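You operate a simulated robot arm through the tools that you are given. There is no shell and no other tool. Be economical: measure what you need, move in short steps, check, and stop when the job is done.

You are at the controls of a simulated robot arm. One attempt, no reset.

TASK
Take the black test card on the top of the island bench and put it away on the top of the set-up table. Then push the low cabinet door shut. Then turn the rate dial to 7. Then open the drive box door, fetch the orange wedge from the shelf in the steel drive box and set it on top of the narrow brown carton and shut the door again. Then put the short beam with blue ends on the top of the grey side table away on the top of the assembly bench. Then put the white sachet on the top of the grey side table away on the top of the packing bench. Then open the low cabinet drawer, fetch the silver bracket and set it in the inside of the low cabinet drawer, then shut the drawer. The order counts. Set down upright: orange wedge.

The check looks at the end state, three seconds after you hand in, the way a careful person would. Anything else that was tipped, shoved, dropped, spilled or broken makes it a failure.

THE ROBOT
A 6-joint arm with a two-finger gripper on a trunk, on a base that drives. Base frame: it is fixed to the floor where the robot stands at the start and does not move with it; the origin is under the middle of the robot, x ahead of it, y to its left, z up; the surface under the hand at the start is at about z = 0.82. Readings come in m, degrees, newtons and seconds.
With the tool pointing down near the work surface it reaches from about 0.24 to 0.48 m from the robot's upright axis, wherever it stands. Its first joint turns from -115.0 to 115.0 degrees. Places, roughly: black test card (8x12x3 cm) [0.5, 0.2, 0.8]; drive box door [2.5, 3.5, 0.5]; inside of the low cabinet drawer [-0.1, 4.2, 0.7]; low cabinet door [-0.2, 3.7, 0.4]; low cabinet drawer [-0.1, 4.1, 0.8]; narrow brown carton (15x9x7 cm) [4.6, 4.5, 0.8]; orange wedge (6x4x5 cm) [2.4, 3.4, 0.4]; rate dial [2, 2.8, 0.5]; short beam with blue ends (20x4x4 cm) [3.4, 1.5, 0.8]; silver bracket (11x7x4 cm) [0.7, 0, 0.8]; top of the assembly bench [5.7, 1.7, 0.8]; top of the packing bench [1.4, -1.7, 0.8]; top of the set-up table [2.7, 1.3, 0.8]; white sachet (7x5x2 cm) [3.7, 1.4, 0.7]. Payload 2.1 kg.
The tool frame sits at the grasp point between the pads (the TCP): z along the fingers, y along the line on which they close. The tips reach 0.02 m beyond it. Largest opening 0.1 m; the body of the gripper starts 0.063 m behind the TCP.
Orientation is that of the tool frame in the base frame, as a unit quaternion [x, y, z, w]. With the fingers straight down and closing along the base's y, the tool's x points along the base's -x, its y along +y and its z along -z.

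THE INTERFACE
- The arm moves only by the tool servo_tool. Its argument "plan" is a list of rows, each a list of 7 numbers: the shift along the tool's x, y, z in cm, then the turn, a rotation vector about the tool's x, y, z in rad, then the opening, from 0 (shut) to 1 (fully open). In form: [[tx, ty, tz, wx, wy, wz, gripper], ...]. A call has 1 to 20 rows; each row is the pose to reach, as a shift and turn from the pose commanded when the call began, along the tool's axes at that moment. Each row takes 0.2 s and may step no farther than 0.05 m and 8.6 degrees from the row before; otherwise, or with a gripper value out of range, the whole call is refused. A pose out of reach is approached as far as the arm can. The call stops where the force on the tool passes 40 N (or 10 N more than at its start, if that is more) or the arm is blocked; 0.2 s more then pass. The fingers move at their own pace (about 0.153 m/s each) and stop on an object; they squeeze with about 25 N. The grip force told is the motor's: it shows also when the fingers shut on nothing. Time passes only in rows, and 0.2 s behind the last, so rows that repeat a pose let the fingers close. The reply holds the time, the measured pose of the TCP, the force on the tool along the base axes, the opening and the grip force, in the units named above and with some noise, with the torque about the TCP (base axes, N m) and any sound that the robot's microphone picked up, and new pictures: "views" is both (left out), scene, wrist or none.
- Cameras (640 x 400 px; columns grow to the right, rows downward): "scene" is now at [0.0179, 0.1162, 1.46]; the picture's right is [-0.30, -0.95, 0.00], its down [-0.65, 0.21, -0.73] and it looks along [0.69, -0.22, -0.69] (base axes); focal length 261 px, centre (320, 200). "wrist" rides on the gripper at [0.07, -0.019, -0.099] in the tool frame; the picture's right is [0.26, 0.97, 0.00], its down [-0.75, 0.20, -0.63] and it looks along [-0.61, 0.16, 0.78] (tool axes); focal length 230 px, centre (320, 200). There is no depth. A picture from a camera that has moved, and an enlarged one, comes with that camera's place and axes in the base frame and with its lens.
- raise_lower(by): slides the trunk up (or, below 0, down) by that many m; the arm and the scene camera ride with it, the base frame stays. It gives what a move gives, with no picture.
- roll_base(legs): drives the robot by 1 to 6 legs, each [ahead, turn to the left] in m and degrees, along the robot's own axes; the way and the turn of a leg run together, so that a leg with both is an arc; at most 1.5 m and 180 degrees a leg. The arm and the cameras ride along, it lands a little off, and it stops where it bumps. It gives what a move gives, and a new picture of the scene camera.
- turn_head(pan, tilt): turns the head with the scene camera to pan (to the left, within 155 degrees either way) and tilt (down, from -29 to 69), counted from straight ahead of the robot. It gives what a move gives, and a new picture of the scene camera.
- inspect(camera, box): a new picture of the part [left, top, right, bottom] of that camera's present view, enlarged. It takes no simulated time.
- finish_job(): hands the job in; it is judged then, once.

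Go step by step. Nothing tells you exact positions but the pictures and the camera data: compare them with the known pose of the tool, close in by small moves and look again before you grip or let go. The budget is 483 turns and 360 pictures, counting those below and the enlarged ones. Unless the task says otherwise, let go and move clear before handing in, and close with one line.

The tools are called by a JSON object that holds its "method" and its "body". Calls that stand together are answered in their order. servo_tool: Moves the arm, as the interface text tells. Its arguments: {"type":"object","properties":{"plan":{"type":"array"},"views":{"type":"string","enum":["both","scene","wrist","none"]}},"required":["plan"]} The other tools are called the same way: raise_lower (by) slides the trunk up or down; roll_base (legs) drives the base; turn_head (pan, tilt) turns the head that bears the scene camera; inspect (camera, box) takes an enlarged picture of a part of a camera's view; finish_job () hands the job in.

At the start:

```text
time_s: 0.0
tool_pos: [0.3787, -0.0645, 1.0685]
ee_rot: [0.0, 1.0, 0.0, -0.001]
wrist_force: [-0.4, 0.3, 0.5]
moment: [0.01, -0.04, -0.05]
grip_width: 0.0999
gripper_force: 0.0
trunk travel left (down, up): [-0.665, 0.325]
robot x, y, heading: [0.0026, 0.0014, 0.0]
head pan, tilt: [-17.5, 43.4]
```

scene: 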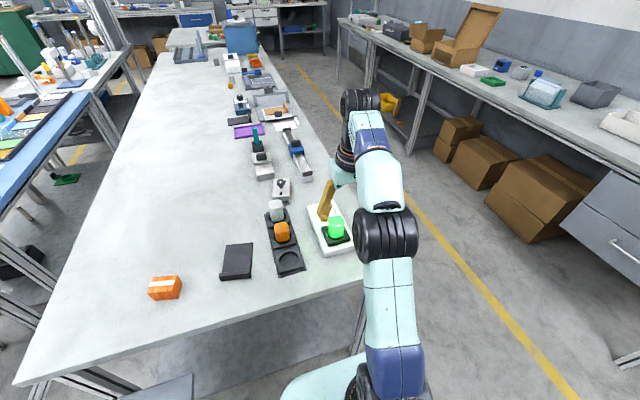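
wrist: 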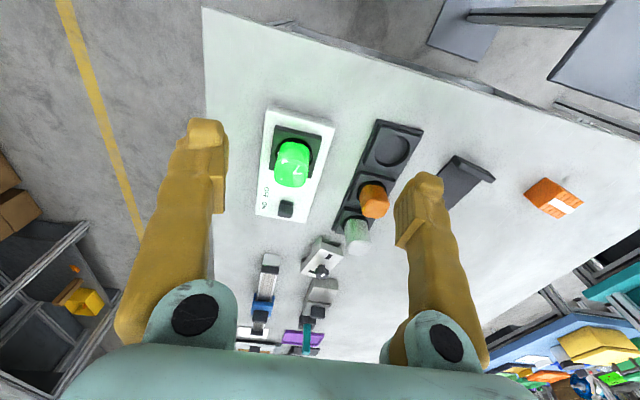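

I see the black test card at about [0.49, 0.21] on the island bench. I'll look closer before planning the grip.

{"method": "inspect", "body": {"camera": "scene", "box": [180, 190, 360, 302]}}

{"method": "inspect", "body": {"camera": "scene", "box": [200, 0, 340, 200]}}

```text
3.56 times, centred on (270, 246) of scene
camera zoom: at [0.0179, 0.1162, 1.46], right [-0.3, -0.95, 0.0], down [-0.65, 0.21, -0.73], along [0.69, -0.22, -0.69], focal length 927 px, centre (498, 36)
```

zoom: 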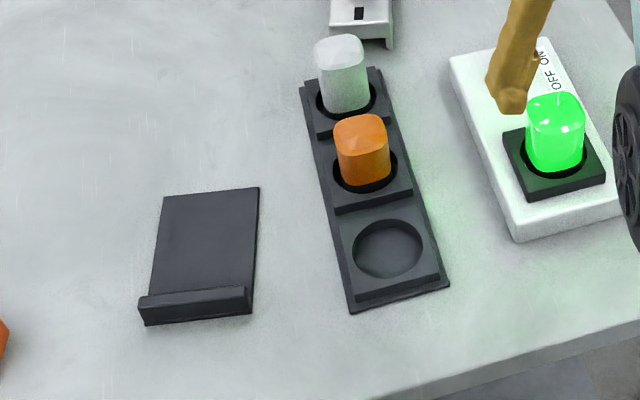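

```text
2.00 times, centred on (270, 100) of scene
camera zoom: at [0.0179, 0.1162, 1.46], right [-0.3, -0.95, 0.0], down [-0.65, 0.21, -0.73], along [0.69, -0.22, -0.69], focal length 521 px, centre (420, 400)
```

zoom: 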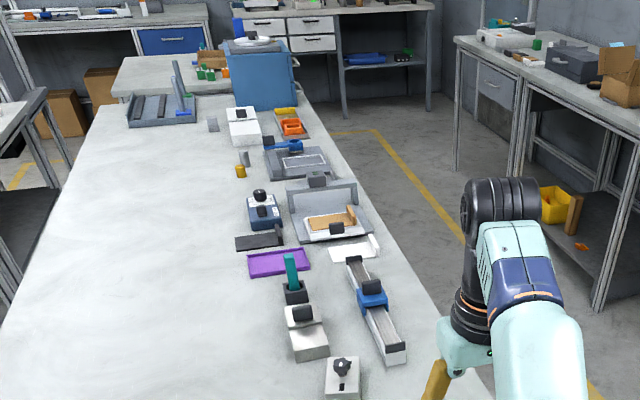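

The card lies flat, long axis nearly along x, centre about [0.49, 0.21], a bit beyond reach. I'll look down at the space between base and bench before rolling closer.

{"method": "turn_head", "body": {"pan": 20, "tilt": 69}}

```text
time_s: 1.0
tool_pos: [0.3797, -0.0635, 1.0696]
ee_rot: [0.0, 1.0, -0.001, 0.0]
wrist_force: [0.3, 0.2, -0.4]
moment: [-0.01, -0.03, -0.01]
grip_width: 0.0999
gripper_force: 0.1
trunk travel left (down, up): [-0.665, 0.325]
robot x, y, heading: [-0.0037, -0.0028, 0.1]
head pan, tilt: [20.0, 68.8]
camera scene: at [-0.0082, 0.1599, 1.4288], right [0.34, -0.94, 0.0], down [-0.88, -0.32, -0.36], along [0.34, 0.12, -0.93], focal length 261 px, centre (320, 200)
```

scene: 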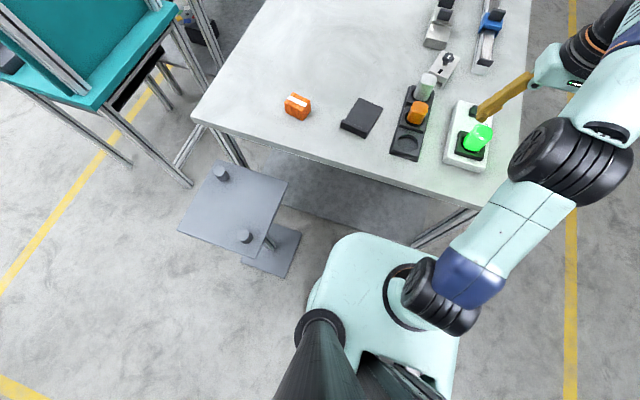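

The space in front of the base is clear; the grey stand is off to the left. I'll roll 8 cm ahead.

{"method": "roll_base", "body": {"legs": [[0.08, 0]]}}

```text
time_s: 2.1
tool_pos: [0.455, -0.0646, 1.0695]
ee_rot: [0.001, 1.0, 0.0, 0.001]
wrist_force: [0.4, -0.3, 0.0]
moment: [-0.01, -0.01, 0.0]
grip_width: 0.1
gripper_force: 0.1
trunk travel left (down, up): [-0.665, 0.325]
robot x, y, heading: [0.0774, -0.0007, -0.1]
head pan, tilt: [20.0, 68.8]
camera scene: at [0.0662, 0.16, 1.4288], right [0.34, -0.94, 0.0], down [-0.88, -0.32, -0.36], along [0.34, 0.12, -0.93], focal length 261 px, centre (320, 200)
```

scene: 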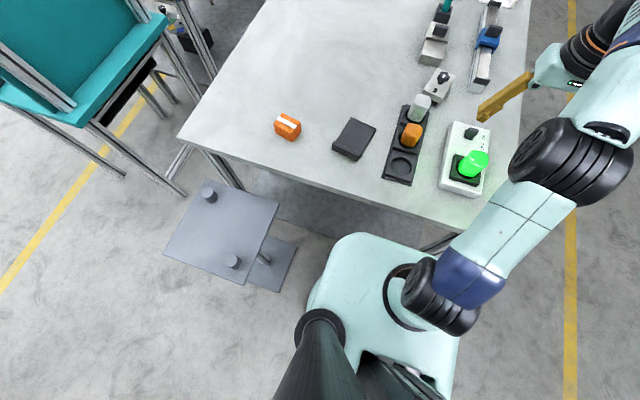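

Card centre confirmed at about [0.49, 0.212]. I'll move the hand above it, turned about 10 degrees to match the card.

{"method": "servo_tool", "body": {"plan": [[0, 4.5, 1, 0, 0, 0.03, 1], [-0.5, 9, 2, 0, 0, 0.06, 1], [-1, 13.5, 3, 0, 0, 0.09, 1], [-1.5, 18, 4, 0, 0, 0.12, 1], [-2, 22.5, 5, 0, 0, 0.15, 1], [-3, 26, 8, 0, 0, 0.17, 1], [-3.2, 27.7, 11, 0, 0, 0.17, 1], [-3.2, 27.7, 12, 0, 0, 0.17, 1]]}}

```text
time_s: 3.9
tool_pos: [0.478, 0.2094, 0.9442]
ee_rot: [0.085, 0.996, -0.001, 0.0]
wrist_force: [0.9, 0.1, -0.2]
moment: [0.03, 0.0, -0.02]
grip_width: 0.1001
gripper_force: 0.0
out of reach, approached as far as the arm can: row 5, 6, 7, 8
trunk travel left (down, up): [-0.665, 0.325]
robot x, y, heading: [0.075, -0.0018, -0.3]
head pan, tilt: [20.0, 68.8]
camera scene: at [0.0688, 0.1601, 1.4287], right [0.34, -0.94, 0.0], down [-0.88, -0.32, -0.36], along [0.34, 0.12, -0.93], focal length 261 px, centre (320, 200)
camera wrist: at [0.407, 0.2039, 1.0427], right [-0.09, 1.0, 0.0], down [0.77, 0.07, 0.63], along [0.63, 0.06, -0.78], focal length 230 px, centre (320, 200)
```

scene: 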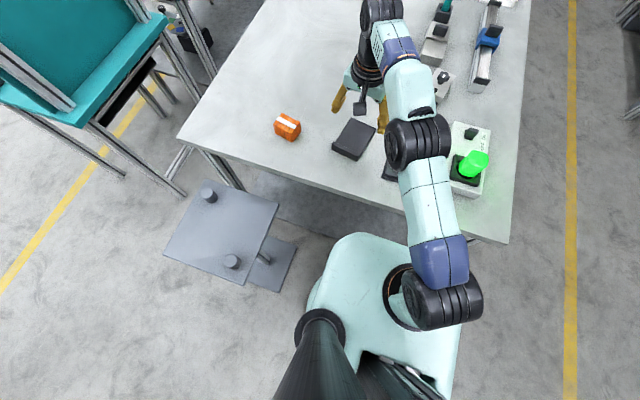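
wrist: 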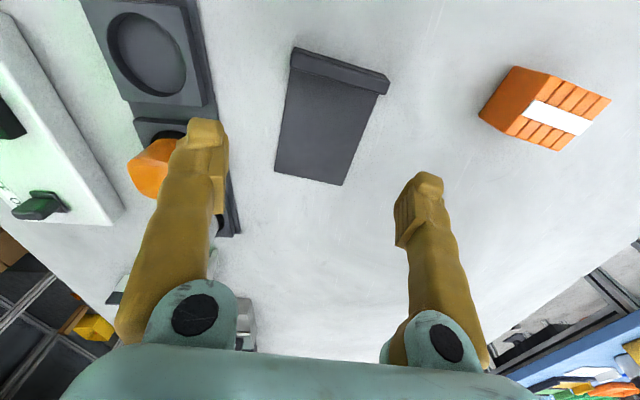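

The hand is over the card, slightly on the lip side, which is fine for balance. I go down to just above the surface, then look.

{"method": "servo_tool", "body": {"plan": [[0.1, 0.5, 3, 0, 0, 0, 1], [0.1, 0.5, 6, 0, 0, 0, 1], [0.1, 0.5, 7.5, 0, 0, 0, 1], [0.1, 0.5, 8.0, 0, 0, 0, 1]]}}

```text
time_s: 4.9
tool_pos: [0.4793, 0.2127, 0.8641]
ee_rot: [0.085, 0.996, -0.001, 0.0]
wrist_force: [0.3, -0.1, -0.8]
moment: [0.0, 0.0, -0.01]
grip_width: 0.1001
gripper_force: 0.1
trunk travel left (down, up): [-0.665, 0.325]
robot x, y, heading: [0.0758, -0.0011, -0.1]
head pan, tilt: [20.0, 68.8]
camera scene: at [0.0688, 0.1602, 1.4287], right [0.34, -0.94, 0.0], down [-0.88, -0.32, -0.36], along [0.34, 0.12, -0.93], focal length 261 px, centre (320, 200)
camera wrist: at [0.407, 0.2073, 0.9643], right [-0.09, 1.0, 0.0], down [0.77, 0.07, 0.63], along [0.63, 0.06, -0.78], focal length 230 px, centre (320, 200)
```

scene: 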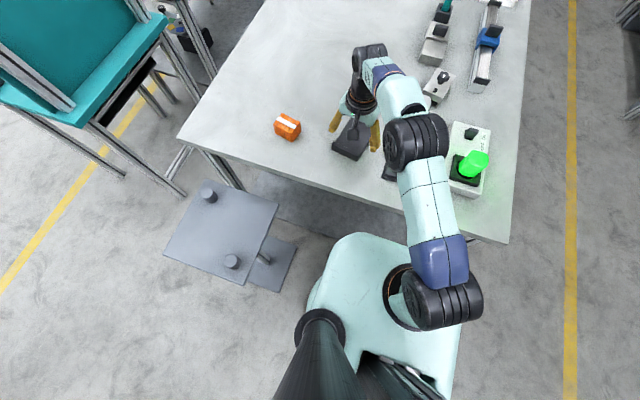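
wrist: 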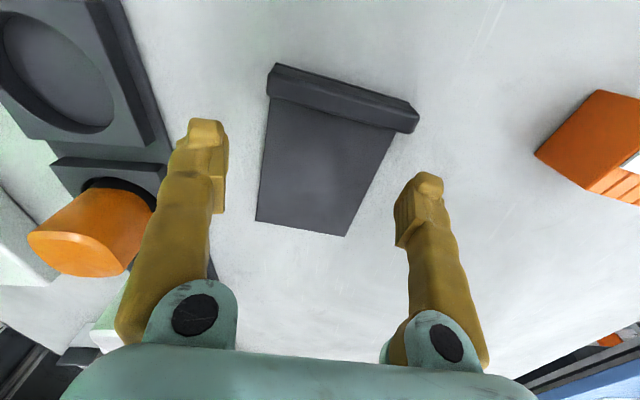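

Card sits about 5 mm toward tool +y. I shift, lower, and close.

{"method": "servo_tool", "body": {"plan": [[0, 0.5, 0.5, 0, 0, 0, 1], [0, 0.5, 1.5, 0, 0, 0, 1], [0, 0.5, 2.0, 0, 0, 0, 1], [0, 0.5, 2.1, 0, 0, 0, 0.5], [0, 0.5, 2.1, 0, 0, 0, 0.4], [0, 0.5, 2.1, 0, 0, 0, 0.3]]}}

```text
time_s: 6.3
tool_pos: [0.4782, 0.2169, 0.8443]
ee_rot: [0.084, 0.996, 0.0, 0.0]
wrist_force: [1.5, 0.6, 3.8]
moment: [0.01, -0.01, 0.01]
grip_width: 0.0282
gripper_force: 0.0
trunk travel left (down, up): [-0.665, 0.325]
robot x, y, heading: [0.0764, -0.0001, -0.1]
head pan, tilt: [20.0, 68.8]
camera scene: at [0.0681, 0.16, 1.4288], right [0.34, -0.94, 0.0], down [-0.88, -0.32, -0.36], along [0.34, 0.12, -0.93], focal length 261 px, centre (320, 200)
camera wrist: at [0.4074, 0.2117, 0.9434], right [-0.09, 1.0, 0.0], down [0.77, 0.07, 0.63], along [0.63, 0.06, -0.78], focal length 230 px, centre (320, 200)
```

scene: 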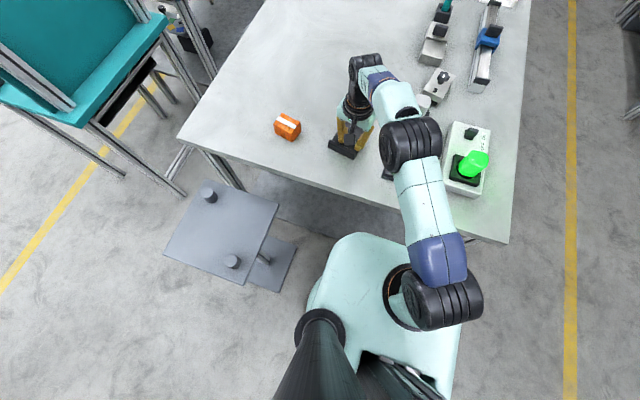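
wrist: 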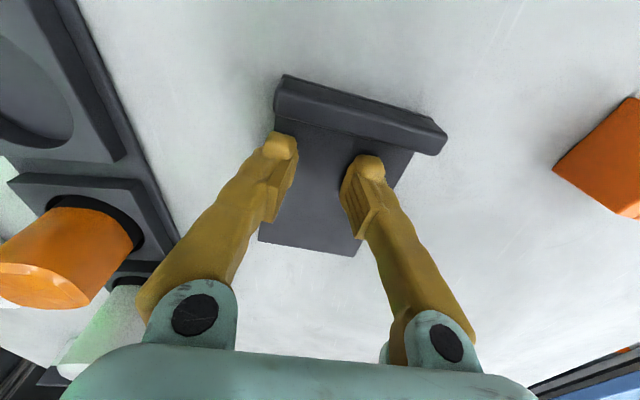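

The plate is too thin: the fingers slid over it (nothing moved). I'll grip the raised lip instead: lift, turn 90° and go above the lip at about [0.435, 0.224].

{"method": "servo_tool", "body": {"plan": [[0, 0, -3, 0, 0, 0, 0.4], [0, 0, -6, 0, 0, 0, 0.6], [0.4, 0, -6, 0, 0, 0.145, 0.6], [0.8, 0, -6, 0, 0, 0.29, 0.6], [1.2, 0, -6, 0, 0, 0.435, 0.6], [1.6, 0, -6, 0, 0, 0.58, 0.6], [2, 0, -6, 0, 0, 0.725, 0.6], [2.4, 0, -6, 0, 0, 0.87, 0.6], [2.8, 0, -6, 0, 0, 1.015, 0.6], [3.2, 0, -6, 0, 0, 1.16, 0.6], [3.6, 0, -6, 0, 0, 1.3, 0.6], [4.0, 0, -6, 0, 0, 1.44, 0.6], [4.4, 0, -6, 0, 0, 1.57, 0.6], [4.4, 0, -6, 0, 0, 1.57, 0.6]]}}

```text
time_s: 9.3
tool_pos: [0.4365, 0.2235, 0.9043]
ee_rot: [0.766, 0.643, 0.0, 0.001]
wrist_force: [-0.3, 0.1, 0.7]
moment: [0.0, -0.02, -0.03]
grip_width: 0.0602
gripper_force: 0.0
trunk travel left (down, up): [-0.665, 0.325]
robot x, y, heading: [0.0767, 0.0023, -0.0]
head pan, tilt: [20.0, 68.8]
camera scene: at [0.0688, 0.1603, 1.4287], right [0.34, -0.94, 0.0], down [-0.88, -0.32, -0.36], along [0.34, 0.12, -0.93], focal length 261 px, centre (320, 200)
camera wrist: at [0.4304, 0.2972, 1.0038], right [1.0, 0.09, 0.0], down [0.07, -0.77, 0.63], along [0.06, -0.63, -0.78], focal length 230 px, centre (320, 200)
```

scene: 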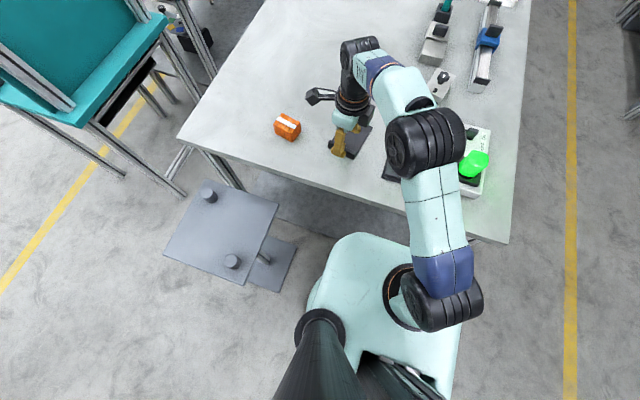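
wrist: 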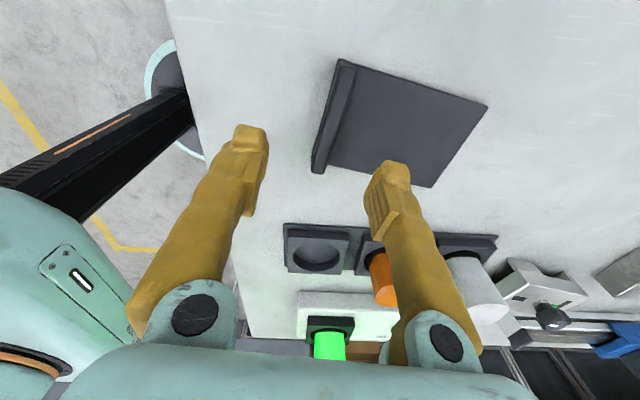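

I'll zoom on the lip to pin its position relative to the fingers.

{"method": "inspect", "body": {"camera": "wrist", "box": [220, 40, 500, 215]}}

```text
2.29 times, centred on (360, 128) of wrist
camera zoom: at [0.4304, 0.2972, 1.0038], right [1.0, 0.09, 0.0], down [0.07, -0.77, 0.63], along [0.06, -0.63, -0.78], focal length 526 px, centre (229, 366)
```

zoom: 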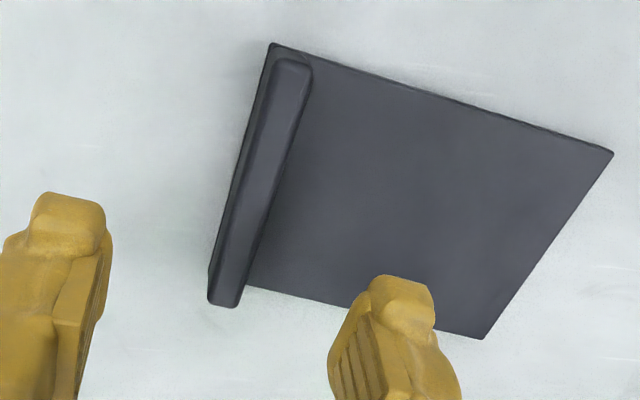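

Lip centre is about [0.445, 0.2335], aligned with the tool. Descend on it and close.

{"method": "servo_tool", "body": {"plan": [[1.1, 0.65, 1, 0, 0, 0, 0.6], [1.1, 0.65, 3, 0, 0, 0, 0.6], [1.1, 0.65, 5, 0, 0, 0, 0.6], [1.1, 0.65, 5.7, 0, 0, 0, 0.6], [1.1, 0.65, 5.7, 0, 0, 0, 0.2], [1.1, 0.65, 5.7, 0, 0, 0, 0], [1.1, 0.65, 5.7, 0, 0, 0, 0]], "views": "wrist"}}

```text
time_s: 10.9
tool_pos: [0.4441, 0.2335, 0.8486]
ee_rot: [0.765, 0.644, 0.0, 0.0]
wrist_force: [0.5, 0.8, 0.1]
moment: [-0.02, 0.01, -0.01]
grip_width: 0.0107
gripper_force: 25.4
trunk travel left (down, up): [-0.665, 0.325]
robot x, y, heading: [0.0814, -0.0043, -0.3]
head pan, tilt: [20.0, 68.8]
camera wrist: at [0.4379, 0.3063, 0.9474], right [1.0, 0.09, 0.0], down [0.07, -0.77, 0.63], along [0.06, -0.63, -0.78], focal length 230 px, centre (320, 200)
```

wrist: 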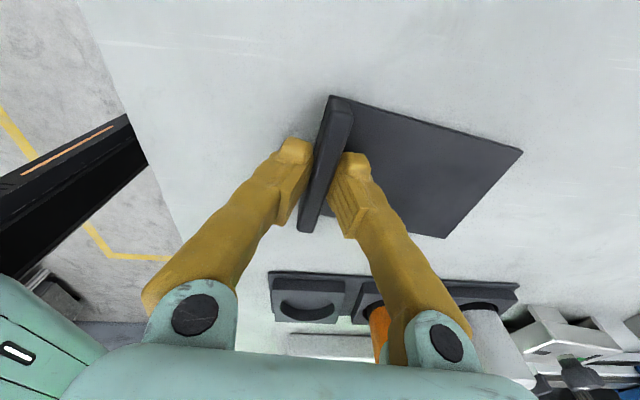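

The lip is held (1.07 cm, 25 N). Lift and draw the hand in toward the robot.

{"method": "servo_tool", "body": {"plan": [[0, 0, -3, 0, 0, 0, 0], [0, 0, -7, 0, 0, 0, 0], [0, 0, -11, 0, 0, 0, 0], [0, 0, -15, 0, 0, 0, 0], [-2, -2, -18, 0, 0, 0, 0], [-5, -4, -20, 0, 0, 0, 0], [-9, -6, -20, 0, 0, 0, 0], [-13, -8, -20, 0, 0, 0, 0]], "views": "wrist"}}

{"method": "turn_head", "body": {"pan": 0, "tilt": 20}}

{"method": "turn_head", "body": {"pan": 65, "tilt": 25}}

{"method": "turn_head", "body": {"pan": -65, "tilt": 25}}

```text
time_s: 12.7
tool_pos: [0.3434, 0.1177, 1.0475]
ee_rot: [0.765, 0.644, 0.0, 0.0]
wrist_force: [0.7, -0.4, -0.7]
moment: [0.03, 0.0, 0.04]
grip_width: 0.011
gripper_force: 25.1
out of reach, approached as far as the arm can: row 4
trunk travel left (down, up): [-0.665, 0.325]
robot x, y, heading: [0.0796, -0.0022, 0.2]
head pan, tilt: [20.0, 68.8]
camera wrist: at [0.3374, 0.1902, 1.1477], right [1.0, 0.09, 0.0], down [0.07, -0.77, 0.63], along [0.06, -0.63, -0.78], focal length 230 px, centre (320, 200)
```

wrist: 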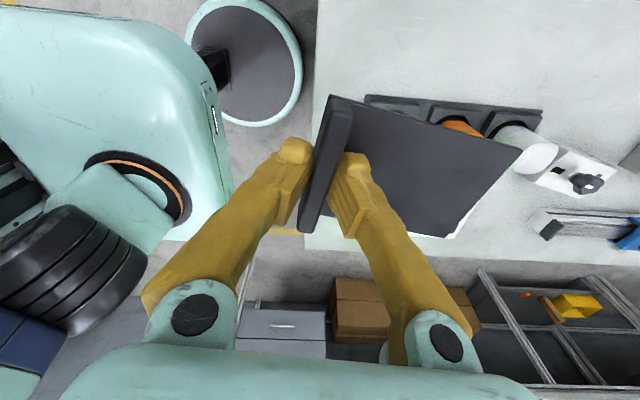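

```text
time_s: 13.9
tool_pos: [0.3447, 0.1187, 1.0478]
ee_rot: [0.765, 0.644, 0.0, 0.001]
wrist_force: [-1.0, 0.2, -0.7]
moment: [0.02, 0.03, 0.01]
grip_width: 0.0108
gripper_force: 25.0
trunk travel left (down, up): [-0.665, 0.325]
robot x, y, heading: [0.0722, 0.0018, -0.0]
head pan, tilt: [0.0, 20.0]
camera scene: at [0.1095, 0.1412, 1.4962], right [0.0, -1.0, 0.0], down [-0.34, 0.0, -0.94], along [0.94, 0.0, -0.34], focal length 261 px, centre (320, 200)
```

scene: 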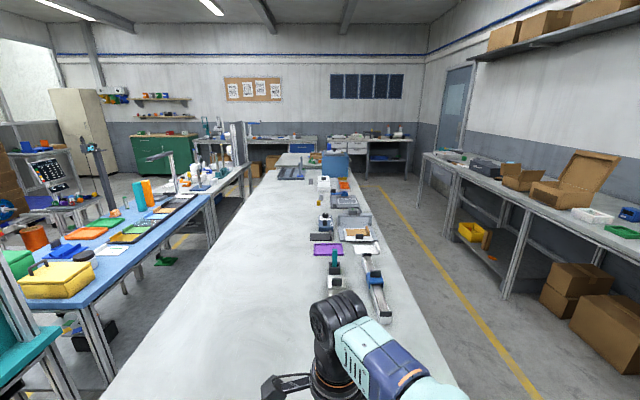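

```text
time_s: 15.2
tool_pos: [0.3442, 0.1181, 1.0478]
ee_rot: [0.765, 0.644, 0.0, 0.0]
wrist_force: [-0.2, -0.1, -1.0]
moment: [0.0, 0.05, 0.0]
grip_width: 0.011
gripper_force: 25.0
trunk travel left (down, up): [-0.665, 0.325]
robot x, y, heading: [0.0758, -0.0012, -0.2]
head pan, tilt: [65.0, 25.0]
camera scene: at [0.0554, 0.2245, 1.4882], right [0.91, -0.42, 0.0], down [-0.18, -0.38, -0.91], along [0.38, 0.82, -0.42], focal length 261 px, centre (320, 200)
```

scene: 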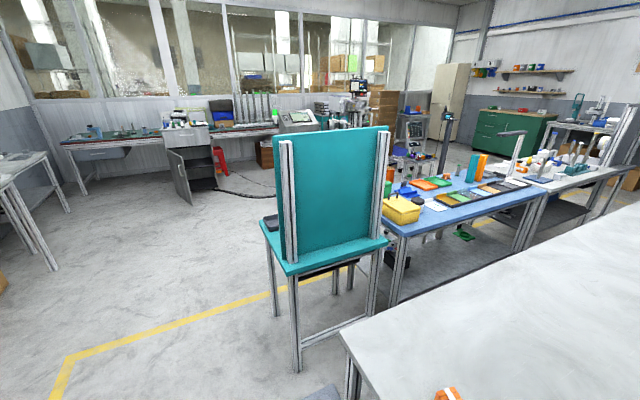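

```text
time_s: 17.3
tool_pos: [0.3453, 0.1187, 1.0476]
ee_rot: [0.765, 0.644, 0.0, 0.0]
wrist_force: [0.0, -0.1, 0.1]
moment: [0.02, 0.05, 0.05]
grip_width: 0.0107
gripper_force: 24.8
trunk travel left (down, up): [-0.665, 0.325]
robot x, y, heading: [0.077, 0.0001, -0.2]
head pan, tilt: [-65.0, 25.0]
camera scene: at [0.0551, 0.0576, 1.4882], right [-0.91, -0.42, 0.0], down [-0.18, 0.38, -0.91], along [0.38, -0.82, -0.42], focal length 261 px, centre (320, 200)
```

scene: 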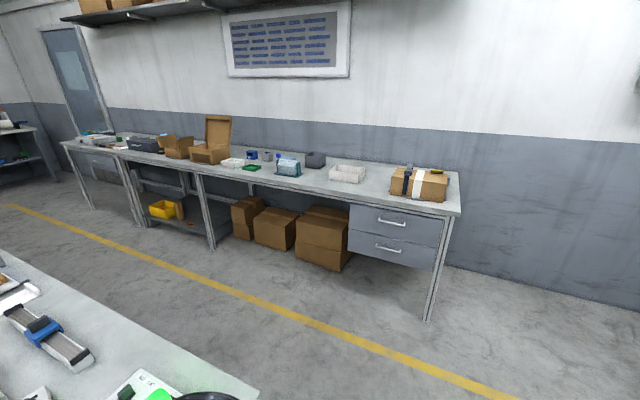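

I'll zoom on the set-up table area to see the floor plan.

{"method": "turn_head", "body": {"pan": 35, "tilt": 20}}

{"method": "inspect", "body": {"camera": "scene", "box": [260, 60, 580, 260]}}

```text
time_s: 19.1
tool_pos: [0.3438, 0.1194, 1.047]
ee_rot: [0.765, 0.644, 0.0, 0.0]
wrist_force: [-0.2, 0.5, -1.4]
moment: [0.01, 0.01, 0.0]
grip_width: 0.0108
gripper_force: 24.9
trunk travel left (down, up): [-0.665, 0.325]
robot x, y, heading: [0.0736, 0.004, 0.3]
head pan, tilt: [35.0, 20.0]
camera scene: at [0.0926, 0.1944, 1.4963], right [0.57, -0.82, 0.0], down [-0.28, -0.2, -0.94], along [0.77, 0.54, -0.34], focal length 261 px, centre (320, 200)
```

scene: 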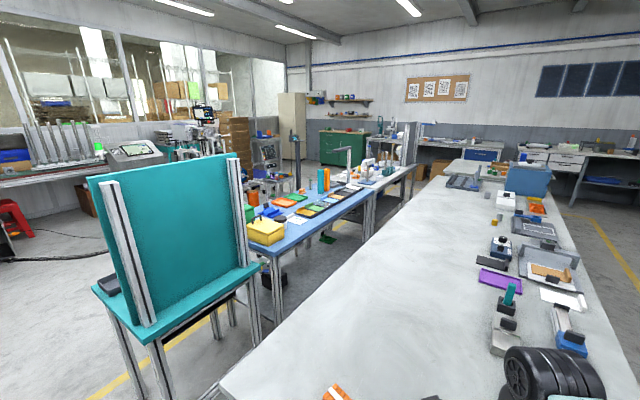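

```text
2.00 times, centred on (420, 160) of scene
camera zoom: at [0.0926, 0.1944, 1.4963], right [0.57, -0.82, 0.0], down [-0.28, -0.2, -0.94], along [0.77, 0.54, -0.34], focal length 521 px, centre (120, 280)
```

zoom: 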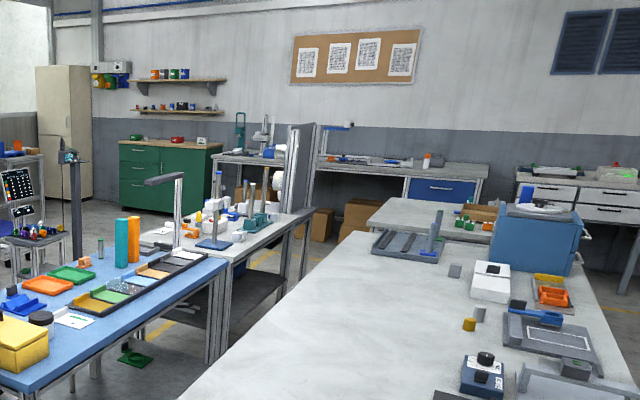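

The set-up table is the white one beyond the blue table. I'll back off, turn left, and go round the teal board along x≈-0.42.

{"method": "roll_base", "body": {"legs": [[-0.5, 0], [0, 90], [1.0, 0]]}}

{"method": "turn_head", "body": {"pan": -60, "tilt": 20}}

```text
time_s: 30.7
tool_pos: [-0.5333, 1.2832, 1.048]
ee_rot: [0.086, 0.996, 0.0, -0.001]
wrist_force: [-0.2, 0.1, -0.9]
moment: [-0.07, 0.0, 0.01]
grip_width: 0.0106
gripper_force: 25.0
trunk travel left (down, up): [-0.665, 0.325]
robot x, y, heading: [-0.4177, 1.0171, 89.6]
head pan, tilt: [35.0, 20.0]
camera scene: at [-0.6097, 1.0333, 1.4963], right [0.82, 0.57, 0.0], down [0.2, -0.28, -0.94], along [-0.54, 0.77, -0.34], focal length 261 px, centre (320, 200)
```

scene: 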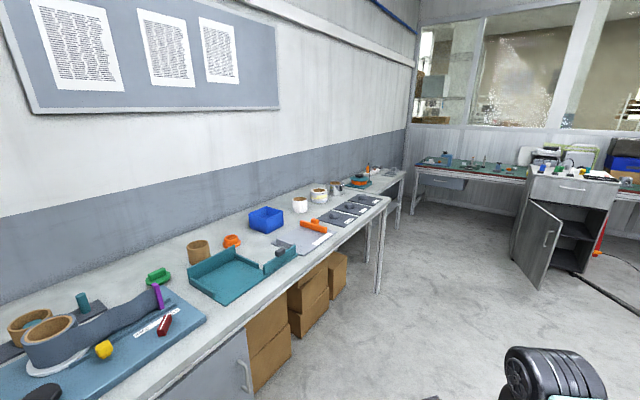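

```text
time_s: 32.4
tool_pos: [-0.5335, 1.2827, 1.0484]
ee_rot: [0.086, 0.996, -0.001, -0.001]
wrist_force: [0.2, -0.1, -0.7]
moment: [-0.08, -0.04, 0.0]
grip_width: 0.0109
gripper_force: 24.9
trunk travel left (down, up): [-0.665, 0.325]
robot x, y, heading: [-0.4181, 1.0124, 90.0]
head pan, tilt: [-60.0, 20.0]
camera scene: at [-0.4757, 1.0032, 1.4963], right [0.5, -0.87, 0.0], down [-0.3, -0.17, -0.94], along [0.82, 0.47, -0.34], focal length 261 px, centre (320, 200)
```

scene: 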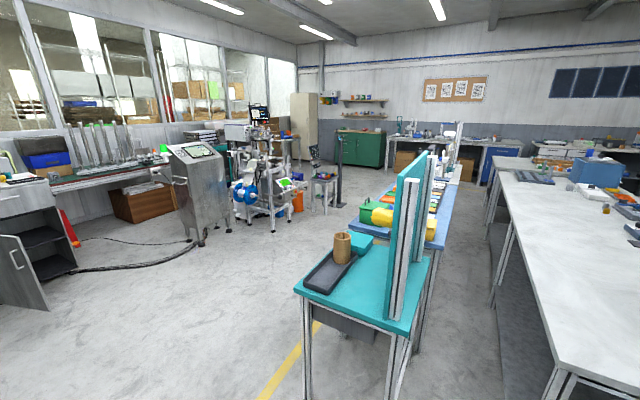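

The corridor on the left of the tables is clear. I'll drive to y≈2.15, turn to face +x and go ahead 1.5 m.

{"method": "roll_base", "body": {"legs": [[1.12, 0], [0, -90], [1.5, 0]]}}

{"method": "turn_head", "body": {"pan": -25, "tilt": 25}}

```text
time_s: 49.1
tool_pos: [1.3201, 2.3284, 1.0473]
ee_rot: [0.756, 0.655, 0.0, 0.001]
wrist_force: [0.0, -0.2, -0.2]
moment: [-0.01, 0.02, 0.0]
grip_width: 0.0108
gripper_force: 25.0
trunk travel left (down, up): [-0.665, 0.325]
robot x, y, heading: [1.0577, 2.2056, 1.4]
head pan, tilt: [-60.0, 20.0]
camera scene: at [1.0407, 2.2621, 1.4963], right [-0.85, -0.52, 0.0], down [-0.18, 0.29, -0.94], along [0.49, -0.8, -0.34], focal length 261 px, centre (320, 200)
```

scene: 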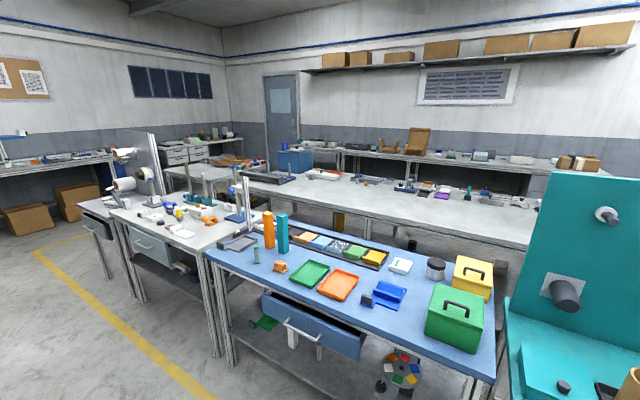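

```text
time_s: 50.1
tool_pos: [1.3205, 2.3274, 1.0484]
ee_rot: [0.756, 0.655, 0.0, 0.0]
wrist_force: [-0.2, -0.1, -0.2]
moment: [0.0, 0.04, 0.02]
grip_width: 0.0106
gripper_force: 25.1
trunk travel left (down, up): [-0.665, 0.325]
robot x, y, heading: [1.0577, 2.1999, 1.8]
head pan, tilt: [-25.0, 25.0]
camera scene: at [1.0764, 2.3047, 1.4882], right [-0.4, -0.92, 0.0], down [-0.39, 0.17, -0.91], along [0.83, -0.36, -0.42], focal length 261 px, centre (320, 200)
```

scene: 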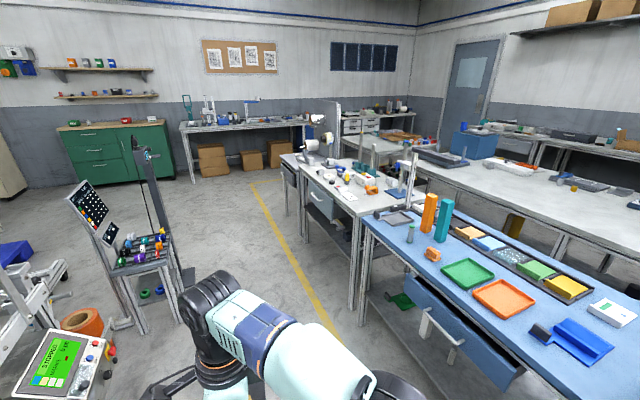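

I'll zoom in on the set-up table and the side table to find free space and the other objects.

{"method": "inspect", "body": {"camera": "scene", "box": [260, 90, 480, 228]}}

{"method": "inspect", "body": {"camera": "scene", "box": [0, 100, 240, 400]}}

```text
2.90 times, centred on (370, 159) of scene
camera zoom: at [1.0764, 2.3047, 1.4882], right [-0.4, -0.92, 0.0], down [-0.39, 0.17, -0.91], along [0.83, -0.36, -0.42], focal length 756 px, centre (175, 319)
```

zoom: 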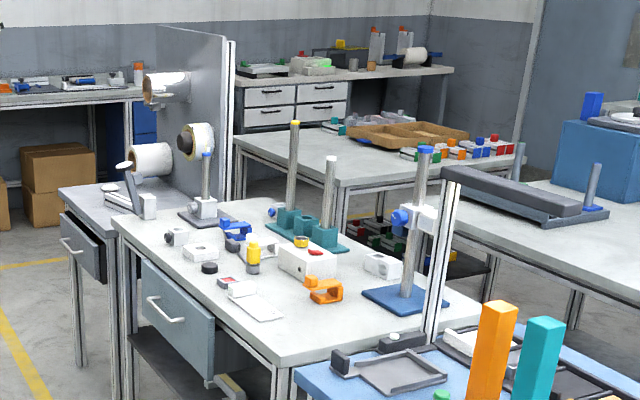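

```text
1.33 times, centred on (120, 250) of scene
camera zoom: at [1.0764, 2.3047, 1.4882], right [-0.4, -0.92, 0.0], down [-0.39, 0.17, -0.91], along [0.83, -0.36, -0.42], focal length 348 px, centre (587, 133)
```

zoom: 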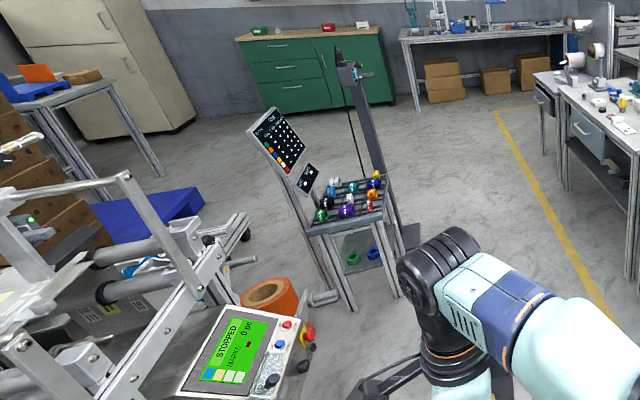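

There is free space at the near (−x) end of the set-up table, about [2.22, 1.52]. I'll park alongside at about [2.2, 1.92] heading +x and reach right.

{"method": "roll_base", "body": {"legs": [[0, -15.4], [1.17, 0], [0, 13.8]]}}

{"method": "turn_head", "body": {"pan": -75, "tilt": 45}}

```text
time_s: 57.9
tool_pos: [2.477, 2.0583, 1.0473]
ee_rot: [0.758, 0.652, 0.001, 0.0]
wrist_force: [0.3, 1.1, -0.2]
moment: [0.0, 0.01, -0.05]
grip_width: 0.0106
gripper_force: 25.3
trunk travel left (down, up): [-0.665, 0.325]
robot x, y, heading: [2.2131, 1.935, 1.2]
head pan, tilt: [-25.0, 25.0]
camera scene: at [2.2334, 2.037, 1.4882], right [-0.4, -0.91, 0.0], down [-0.39, 0.17, -0.91], along [0.83, -0.37, -0.42], focal length 261 px, centre (320, 200)
```

scene: 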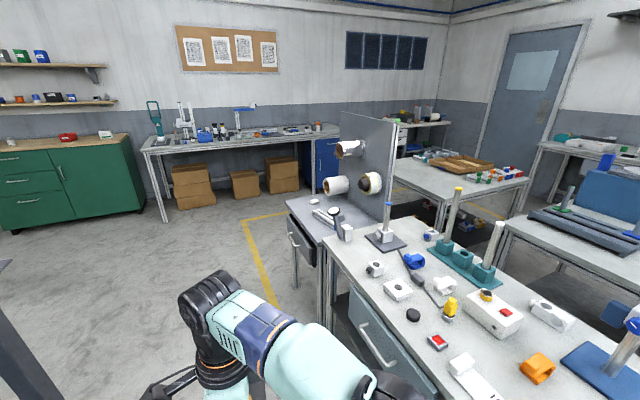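

```text
time_s: 59.0
tool_pos: [2.4776, 2.0583, 1.048]
ee_rot: [0.758, 0.652, 0.0, 0.0]
wrist_force: [0.1, -0.1, -1.4]
moment: [-0.02, 0.03, 0.01]
grip_width: 0.011
gripper_force: 24.5
trunk travel left (down, up): [-0.665, 0.325]
robot x, y, heading: [2.2149, 1.9347, 1.1]
head pan, tilt: [-75.0, 45.0]
camera scene: at [2.1719, 1.9962, 1.4576], right [-0.96, -0.28, 0.0], down [-0.2, 0.68, -0.71], along [0.2, -0.68, -0.71], focal length 261 px, centre (320, 200)
```

scene: 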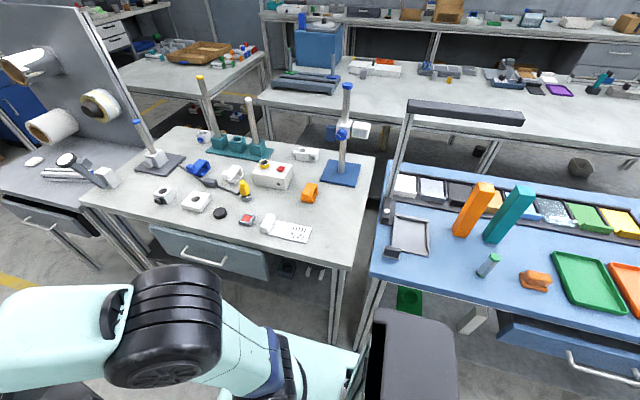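

The free strip at the right end of the table is x 2.22–2.33, so I'll aim for the lip at about [2.27, 1.50]. First I swing the arm round to the right at safe height.

{"method": "servo_tool", "body": {"plan": [[-2.2, 2.3, 0, 0, 0, 0.079, 0], [-5.1, 3.6, 0, 0, 0, 0.158, 0], [-8.0, 4.6, 0, 0, 0, 0.237, 0], [-11.1, 5.3, 0, 0, 0, 0.316, 0], [-14.2, 5.7, 0, 0, 0, 0.394, 0], [-17.4, 5.7, 0, 0, 0, 0.473, 0], [-20.5, 5.4, 0, 0, 0, 0.552, 0], [-23.6, 4.8, 0, 0, 0, 0.631, 0], [-26.6, 3.9, 0, 0, 0, 0.71, 0], [-29.5, 2.6, 0, 0, 0, 0.789, 0], [-32.2, 1.1, 0, 0, 0, 0.868, 0], [-34.8, -0.7, 0, 0, 0, 0.947, 0], [-37.1, -2.8, 0, 0, 0, 1.026, 0], [-39.2, -5.1, 0, 0, 0, 1.104, 0], [-41.1, -7.7, 0, 0, 0, 1.183, 0], [-42.7, -10.4, 0, 0, 0, 1.262, 0], [-44.0, -13.2, 0, 0, 0, 1.341, 0], [-45.0, -16.2, 0, 0, 0, 1.42, 0]]}}

```text
time_s: 62.9
tool_pos: [2.2513, 1.6361, 1.0482]
ee_rot: [1.0, 0.0, 0.0, 0.0]
wrist_force: [0.3, -0.5, -0.3]
moment: [0.03, -0.01, -0.02]
grip_width: 0.0111
gripper_force: 25.4
trunk travel left (down, up): [-0.665, 0.325]
robot x, y, heading: [2.2141, 1.9338, 1.1]
head pan, tilt: [-75.0, 45.0]
camera scene: at [2.1705, 1.9954, 1.4576], right [-0.96, -0.28, 0.0], down [-0.2, 0.68, -0.71], along [0.2, -0.68, -0.71], focal length 261 px, centre (320, 200)
camera wrist: at [2.3216, 1.6571, 1.1477], right [0.26, -0.97, 0.0], down [-0.75, -0.2, 0.63], along [-0.61, -0.16, -0.78], focal length 230 px, centre (320, 200)
```

scene: 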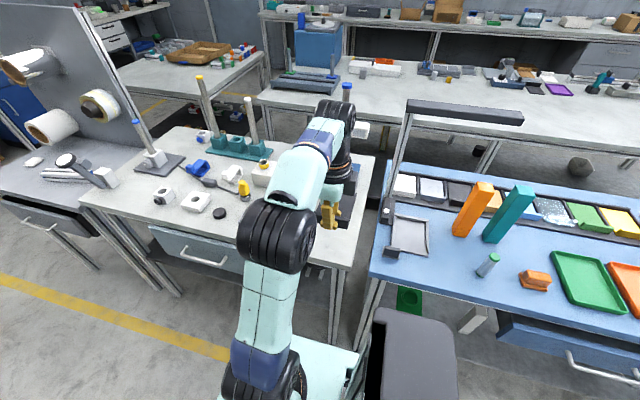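
wrist: 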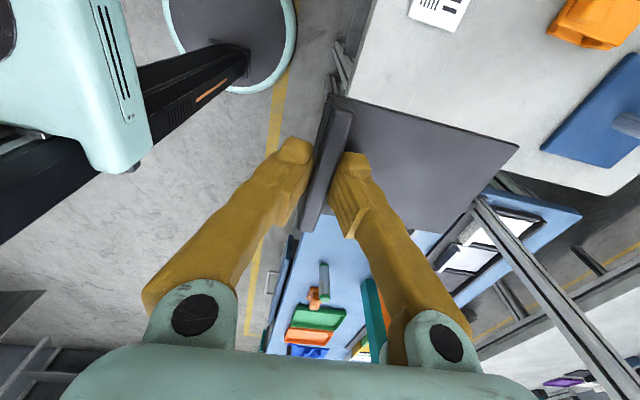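

The view confirms the free strip. I move the card above the spot and lower most of the way, then check.

{"method": "servo_tool", "body": {"plan": [[1, 4.5, 0, 0, 0, 0, 0], [2, 9, 0, 0, 0, 0, 0], [2.9, 13.6, 0, 0, 0, 0, 0], [2.9, 13.6, 4, 0, 0, 0, 0], [2.9, 13.6, 8, 0, 0, 0, 0], [2.9, 13.6, 12, 0, 0, 0, 0], [2.9, 13.6, 15, 0, 0, 0, 0], [2.9, 13.6, 16.5, 0, 0, 0, 0]]}}

```text
time_s: 64.7
tool_pos: [2.2798, 1.5169, 0.8799]
ee_rot: [1.0, 0.0, 0.0, 0.0]
wrist_force: [-0.3, 0.1, -1.4]
moment: [0.01, 0.02, 0.01]
grip_width: 0.0107
gripper_force: 24.8
out of reach, approached as far as the arm can: row 2, 3, 4, 5, 6, 7, 8
trunk travel left (down, up): [-0.665, 0.325]
robot x, y, heading: [2.2149, 1.9338, 1.2]
head pan, tilt: [-75.0, 45.0]
camera scene: at [2.1717, 1.9948, 1.4577], right [-0.96, -0.28, 0.0], down [-0.2, 0.68, -0.71], along [0.2, -0.68, -0.71], focal length 261 px, centre (320, 200)
camera wrist: at [2.3508, 1.5366, 0.9795], right [0.26, -0.97, 0.0], down [-0.75, -0.2, 0.63], along [-0.61, -0.16, -0.78], focal length 230 px, centre (320, 200)
```

scene: 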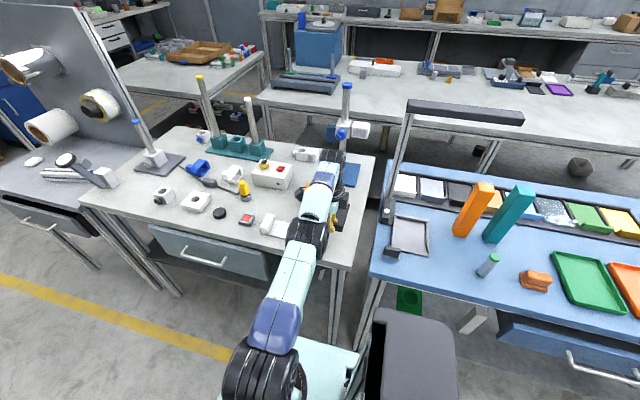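
wrist: 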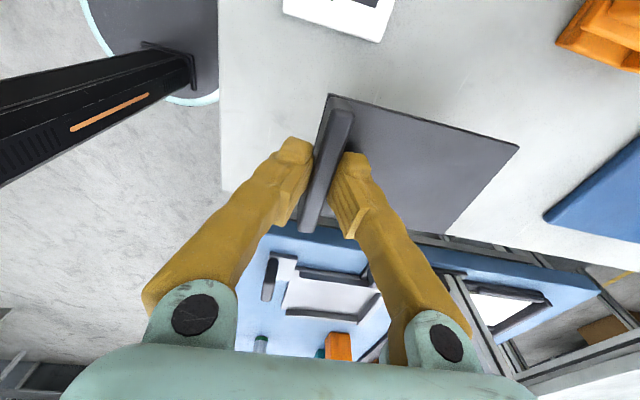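

Card hangs over the free strip with about 2.5 cm margins each side. Lower to just above the surface.

{"method": "servo_tool", "body": {"plan": [[0, 0, 1.5, 0, 0, 0, 0], [0, 0, 2.5, 0, 0, 0, 0], [0, 0, 2.9, 0, 0, 0, 0]], "views": "none"}}

```text
time_s: 65.5
tool_pos: [2.2787, 1.5165, 0.8523]
ee_rot: [1.0, 0.0, 0.0, 0.0]
wrist_force: [0.6, -0.5, -0.2]
moment: [0.05, 0.01, 0.04]
grip_width: 0.0109
gripper_force: 25.0
trunk travel left (down, up): [-0.665, 0.325]
robot x, y, heading: [2.2124, 1.9363, 1.2]
head pan, tilt: [-75.0, 45.0]
```

{"method": "servo_tool", "body": {"plan": [[0, 0, 0.2, 0, 0, 0, 0], [0, 0, 0.4, 0, 0, 0, 0]], "views": "wrist"}}

```text
time_s: 66.0
tool_pos: [2.2794, 1.5171, 0.8487]
ee_rot: [1.0, 0.001, 0.0, 0.0]
wrist_force: [0.0, -0.2, -0.4]
moment: [0.02, 0.0, -0.02]
grip_width: 0.011
gripper_force: 24.5
trunk travel left (down, up): [-0.665, 0.325]
robot x, y, heading: [2.2131, 1.9361, 0.9]
head pan, tilt: [-75.0, 45.0]
camera wrist: at [2.3498, 1.5361, 0.9475], right [0.26, -0.97, 0.0], down [-0.75, -0.2, 0.63], along [-0.61, -0.16, -0.78], focal length 230 px, centre (320, 200)
```

wrist: 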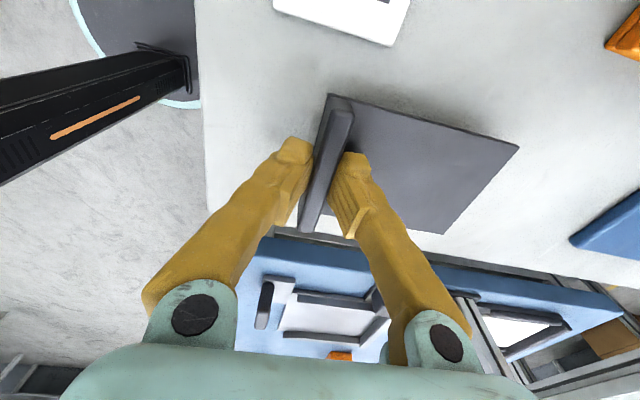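

No contact yet; continue in small steps.

{"method": "servo_tool", "body": {"plan": [[0, 0, 0.2, 0, 0, 0, 0], [0, 0, 0.4, 0, 0, 0, 0]], "views": "none"}}

{"method": "servo_tool", "body": {"plan": [[0, 0, 0.2, 0, 0, 0, 0]], "views": "none"}}

```text
time_s: 66.7
tool_pos: [2.2798, 1.5162, 0.8452]
ee_rot: [1.0, 0.001, -0.001, -0.001]
wrist_force: [0.1, 0.2, -1.6]
moment: [0.02, 0.01, 0.0]
grip_width: 0.0108
gripper_force: 24.7
trunk travel left (down, up): [-0.665, 0.325]
robot x, y, heading: [2.2128, 1.9329, 1.2]
head pan, tilt: [-75.0, 45.0]
```

```text
time_s: 67.0
tool_pos: [2.2797, 1.5154, 0.8421]
ee_rot: [1.0, 0.001, 0.0, -0.002]
wrist_force: [-0.4, -0.4, -1.4]
moment: [0.04, 0.03, -0.03]
grip_width: 0.0108
gripper_force: 24.7
trunk travel left (down, up): [-0.665, 0.325]
robot x, y, heading: [2.2099, 1.9344, 1.0]
head pan, tilt: [-75.0, 45.0]
```

{"method": "servo_tool", "body": {"plan": [[0, 0, 0.3, 0, 0, 0, 0], [0, 0, 0.5, 0, 0, 0, 0]], "views": "none"}}

{"method": "servo_tool", "body": {"plan": [[0, 0, 0.3, 0, 0, 0, 0], [0, 0, 0.5, 0, 0, 0, 0]], "views": "wrist"}}

```text
time_s: 67.7
tool_pos: [2.2803, 1.5161, 0.8371]
ee_rot: [1.0, 0.001, -0.001, -0.002]
wrist_force: [0.0, 0.0, -1.0]
moment: [0.05, -0.01, -0.02]
grip_width: 0.011
gripper_force: 25.5
trunk travel left (down, up): [-0.665, 0.325]
robot x, y, heading: [2.2117, 1.9334, 1.1]
head pan, tilt: [-75.0, 45.0]
```

```text
time_s: 68.2
tool_pos: [2.2788, 1.5147, 0.8319]
ee_rot: [1.0, 0.001, 0.0, -0.001]
wrist_force: [0.2, -0.3, -0.5]
moment: [-0.03, -0.04, 0.01]
grip_width: 0.0107
gripper_force: 24.9
trunk travel left (down, up): [-0.665, 0.325]
robot x, y, heading: [2.2117, 1.9314, 1.1]
head pan, tilt: [-75.0, 45.0]
camera wrist: at [2.35, 1.5353, 0.9311], right [0.26, -0.97, 0.0], down [-0.75, -0.2, 0.63], along [-0.61, -0.16, -0.78], focal length 230 px, centre (320, 200)
```

wrist: 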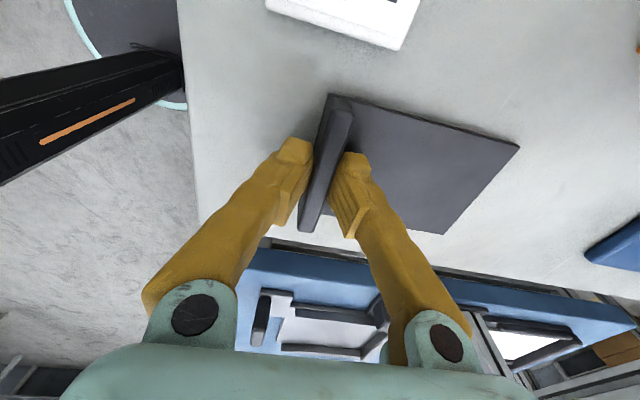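

{"method": "servo_tool", "body": {"plan": [[0, 0, 0.3, 0, 0, 0, 0], [0, 0, 0.5, 0, 0, 0, 0]], "views": "none"}}

{"method": "servo_tool", "body": {"plan": [[0, 0, 0.3, 0, 0, 0, 0], [0, 0, 0.5, 0, 0, 0, 0]], "views": "none"}}

{"method": "servo_tool", "body": {"plan": [[0, 0, 0.2, 0, 0, 0, 0], [0, 0, 0.4, 0, 0, 0, 0]], "views": "wrist"}}

```text
time_s: 68.8
tool_pos: [2.28, 1.5155, 0.8281]
ee_rot: [1.0, 0.001, 0.0, 0.0]
wrist_force: [0.7, 0.9, 1.0]
moment: [-0.05, -0.05, 0.03]
grip_width: 0.0112
gripper_force: 25.3
trunk travel left (down, up): [-0.665, 0.325]
robot x, y, heading: [2.2098, 1.9353, 1.0]
head pan, tilt: [-75.0, 45.0]
```

```text
time_s: 69.5
tool_pos: [2.2796, 1.5156, 0.8248]
ee_rot: [1.0, 0.001, 0.0, 0.002]
wrist_force: [0.8, -6.7, 25.9]
moment: [-0.11, 0.01, 0.05]
grip_width: 0.0113
gripper_force: 24.7
trunk travel left (down, up): [-0.665, 0.325]
robot x, y, heading: [2.2112, 1.9288, 1.3]
head pan, tilt: [-75.0, 45.0]
```

```text
time_s: 70.1
tool_pos: [2.2791, 1.5144, 0.8219]
ee_rot: [1.0, 0.002, 0.0, 0.006]
wrist_force: [-0.3, 3.9, 13.5]
moment: [-0.03, -0.07, 0.0]
grip_width: 0.0107
gripper_force: 24.7
trunk travel left (down, up): [-0.665, 0.325]
robot x, y, heading: [2.2119, 1.933, 1.0]
head pan, tilt: [-75.0, 45.0]
stopped in row 2: the force on the tool passed its limit at 42 N (the readings are from after the stop); the commanded pose is now the measured one
camera wrist: at [2.3498, 1.5363, 0.9212], right [0.26, -0.97, 0.01], down [-0.75, -0.19, 0.63], along [-0.61, -0.17, -0.78], focal length 230 px, centre (320, 200)
```

wrist: 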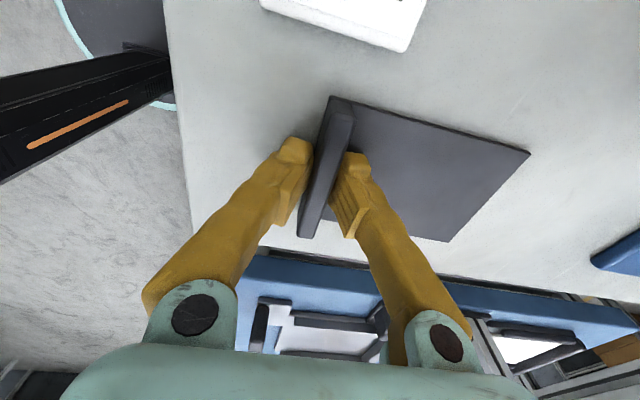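

The card is seated on the table (surface ≈ 0.80). Release and lift.

{"method": "servo_tool", "body": {"plan": [[0, 0, -0.1, 0, 0, 0, 0.1], [0, 0, -0.2, 0, 0, 0, 0.3], [0, 0, -0.2, 0, 0, 0, 0.45], [0, 0, -3, 0, 0, 0, 0.45], [0, 0, -7, 0, 0, 0, 0.45], [0, 0, -11, 0, 0, 0, 0.45], [0, 0, -15, 0, 0, 0, 0.45]]}}

```text
time_s: 71.7
tool_pos: [2.2775, 1.5395, 0.9606]
ee_rot: [1.0, 0.0, 0.0, 0.003]
wrist_force: [0.5, 0.8, 0.5]
moment: [-0.02, 0.0, 0.02]
grip_width: 0.0451
gripper_force: 0.1
out of reach, approached as far as the arm can: row 5, 6, 7
trunk travel left (down, up): [-0.665, 0.325]
robot x, y, heading: [2.2115, 1.9309, 1.2]
head pan, tilt: [-75.0, 45.0]
camera scene: at [2.1714, 1.9974, 1.4575], right [-0.96, -0.28, 0.0], down [-0.2, 0.68, -0.71], along [0.2, -0.68, -0.71], focal length 261 px, centre (320, 200)
camera wrist: at [2.3478, 1.5605, 1.0605], right [0.26, -0.97, 0.01], down [-0.75, -0.2, 0.63], along [-0.61, -0.17, -0.78], focal length 230 px, centre (320, 200)
```

scene: 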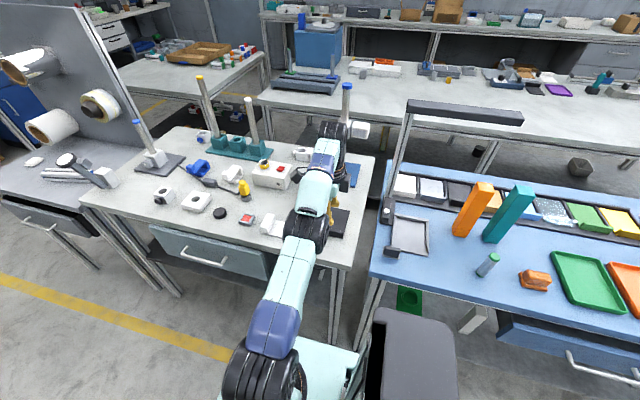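
wrist: 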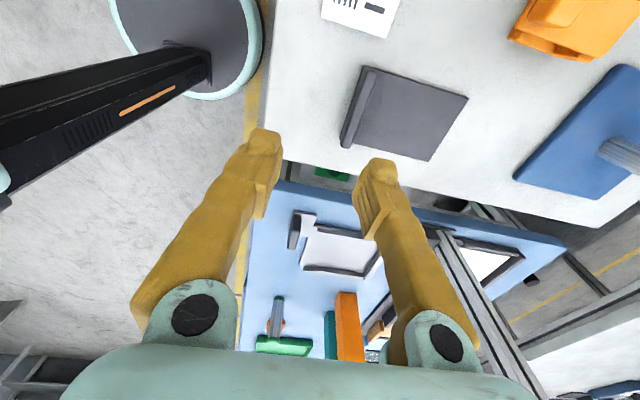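

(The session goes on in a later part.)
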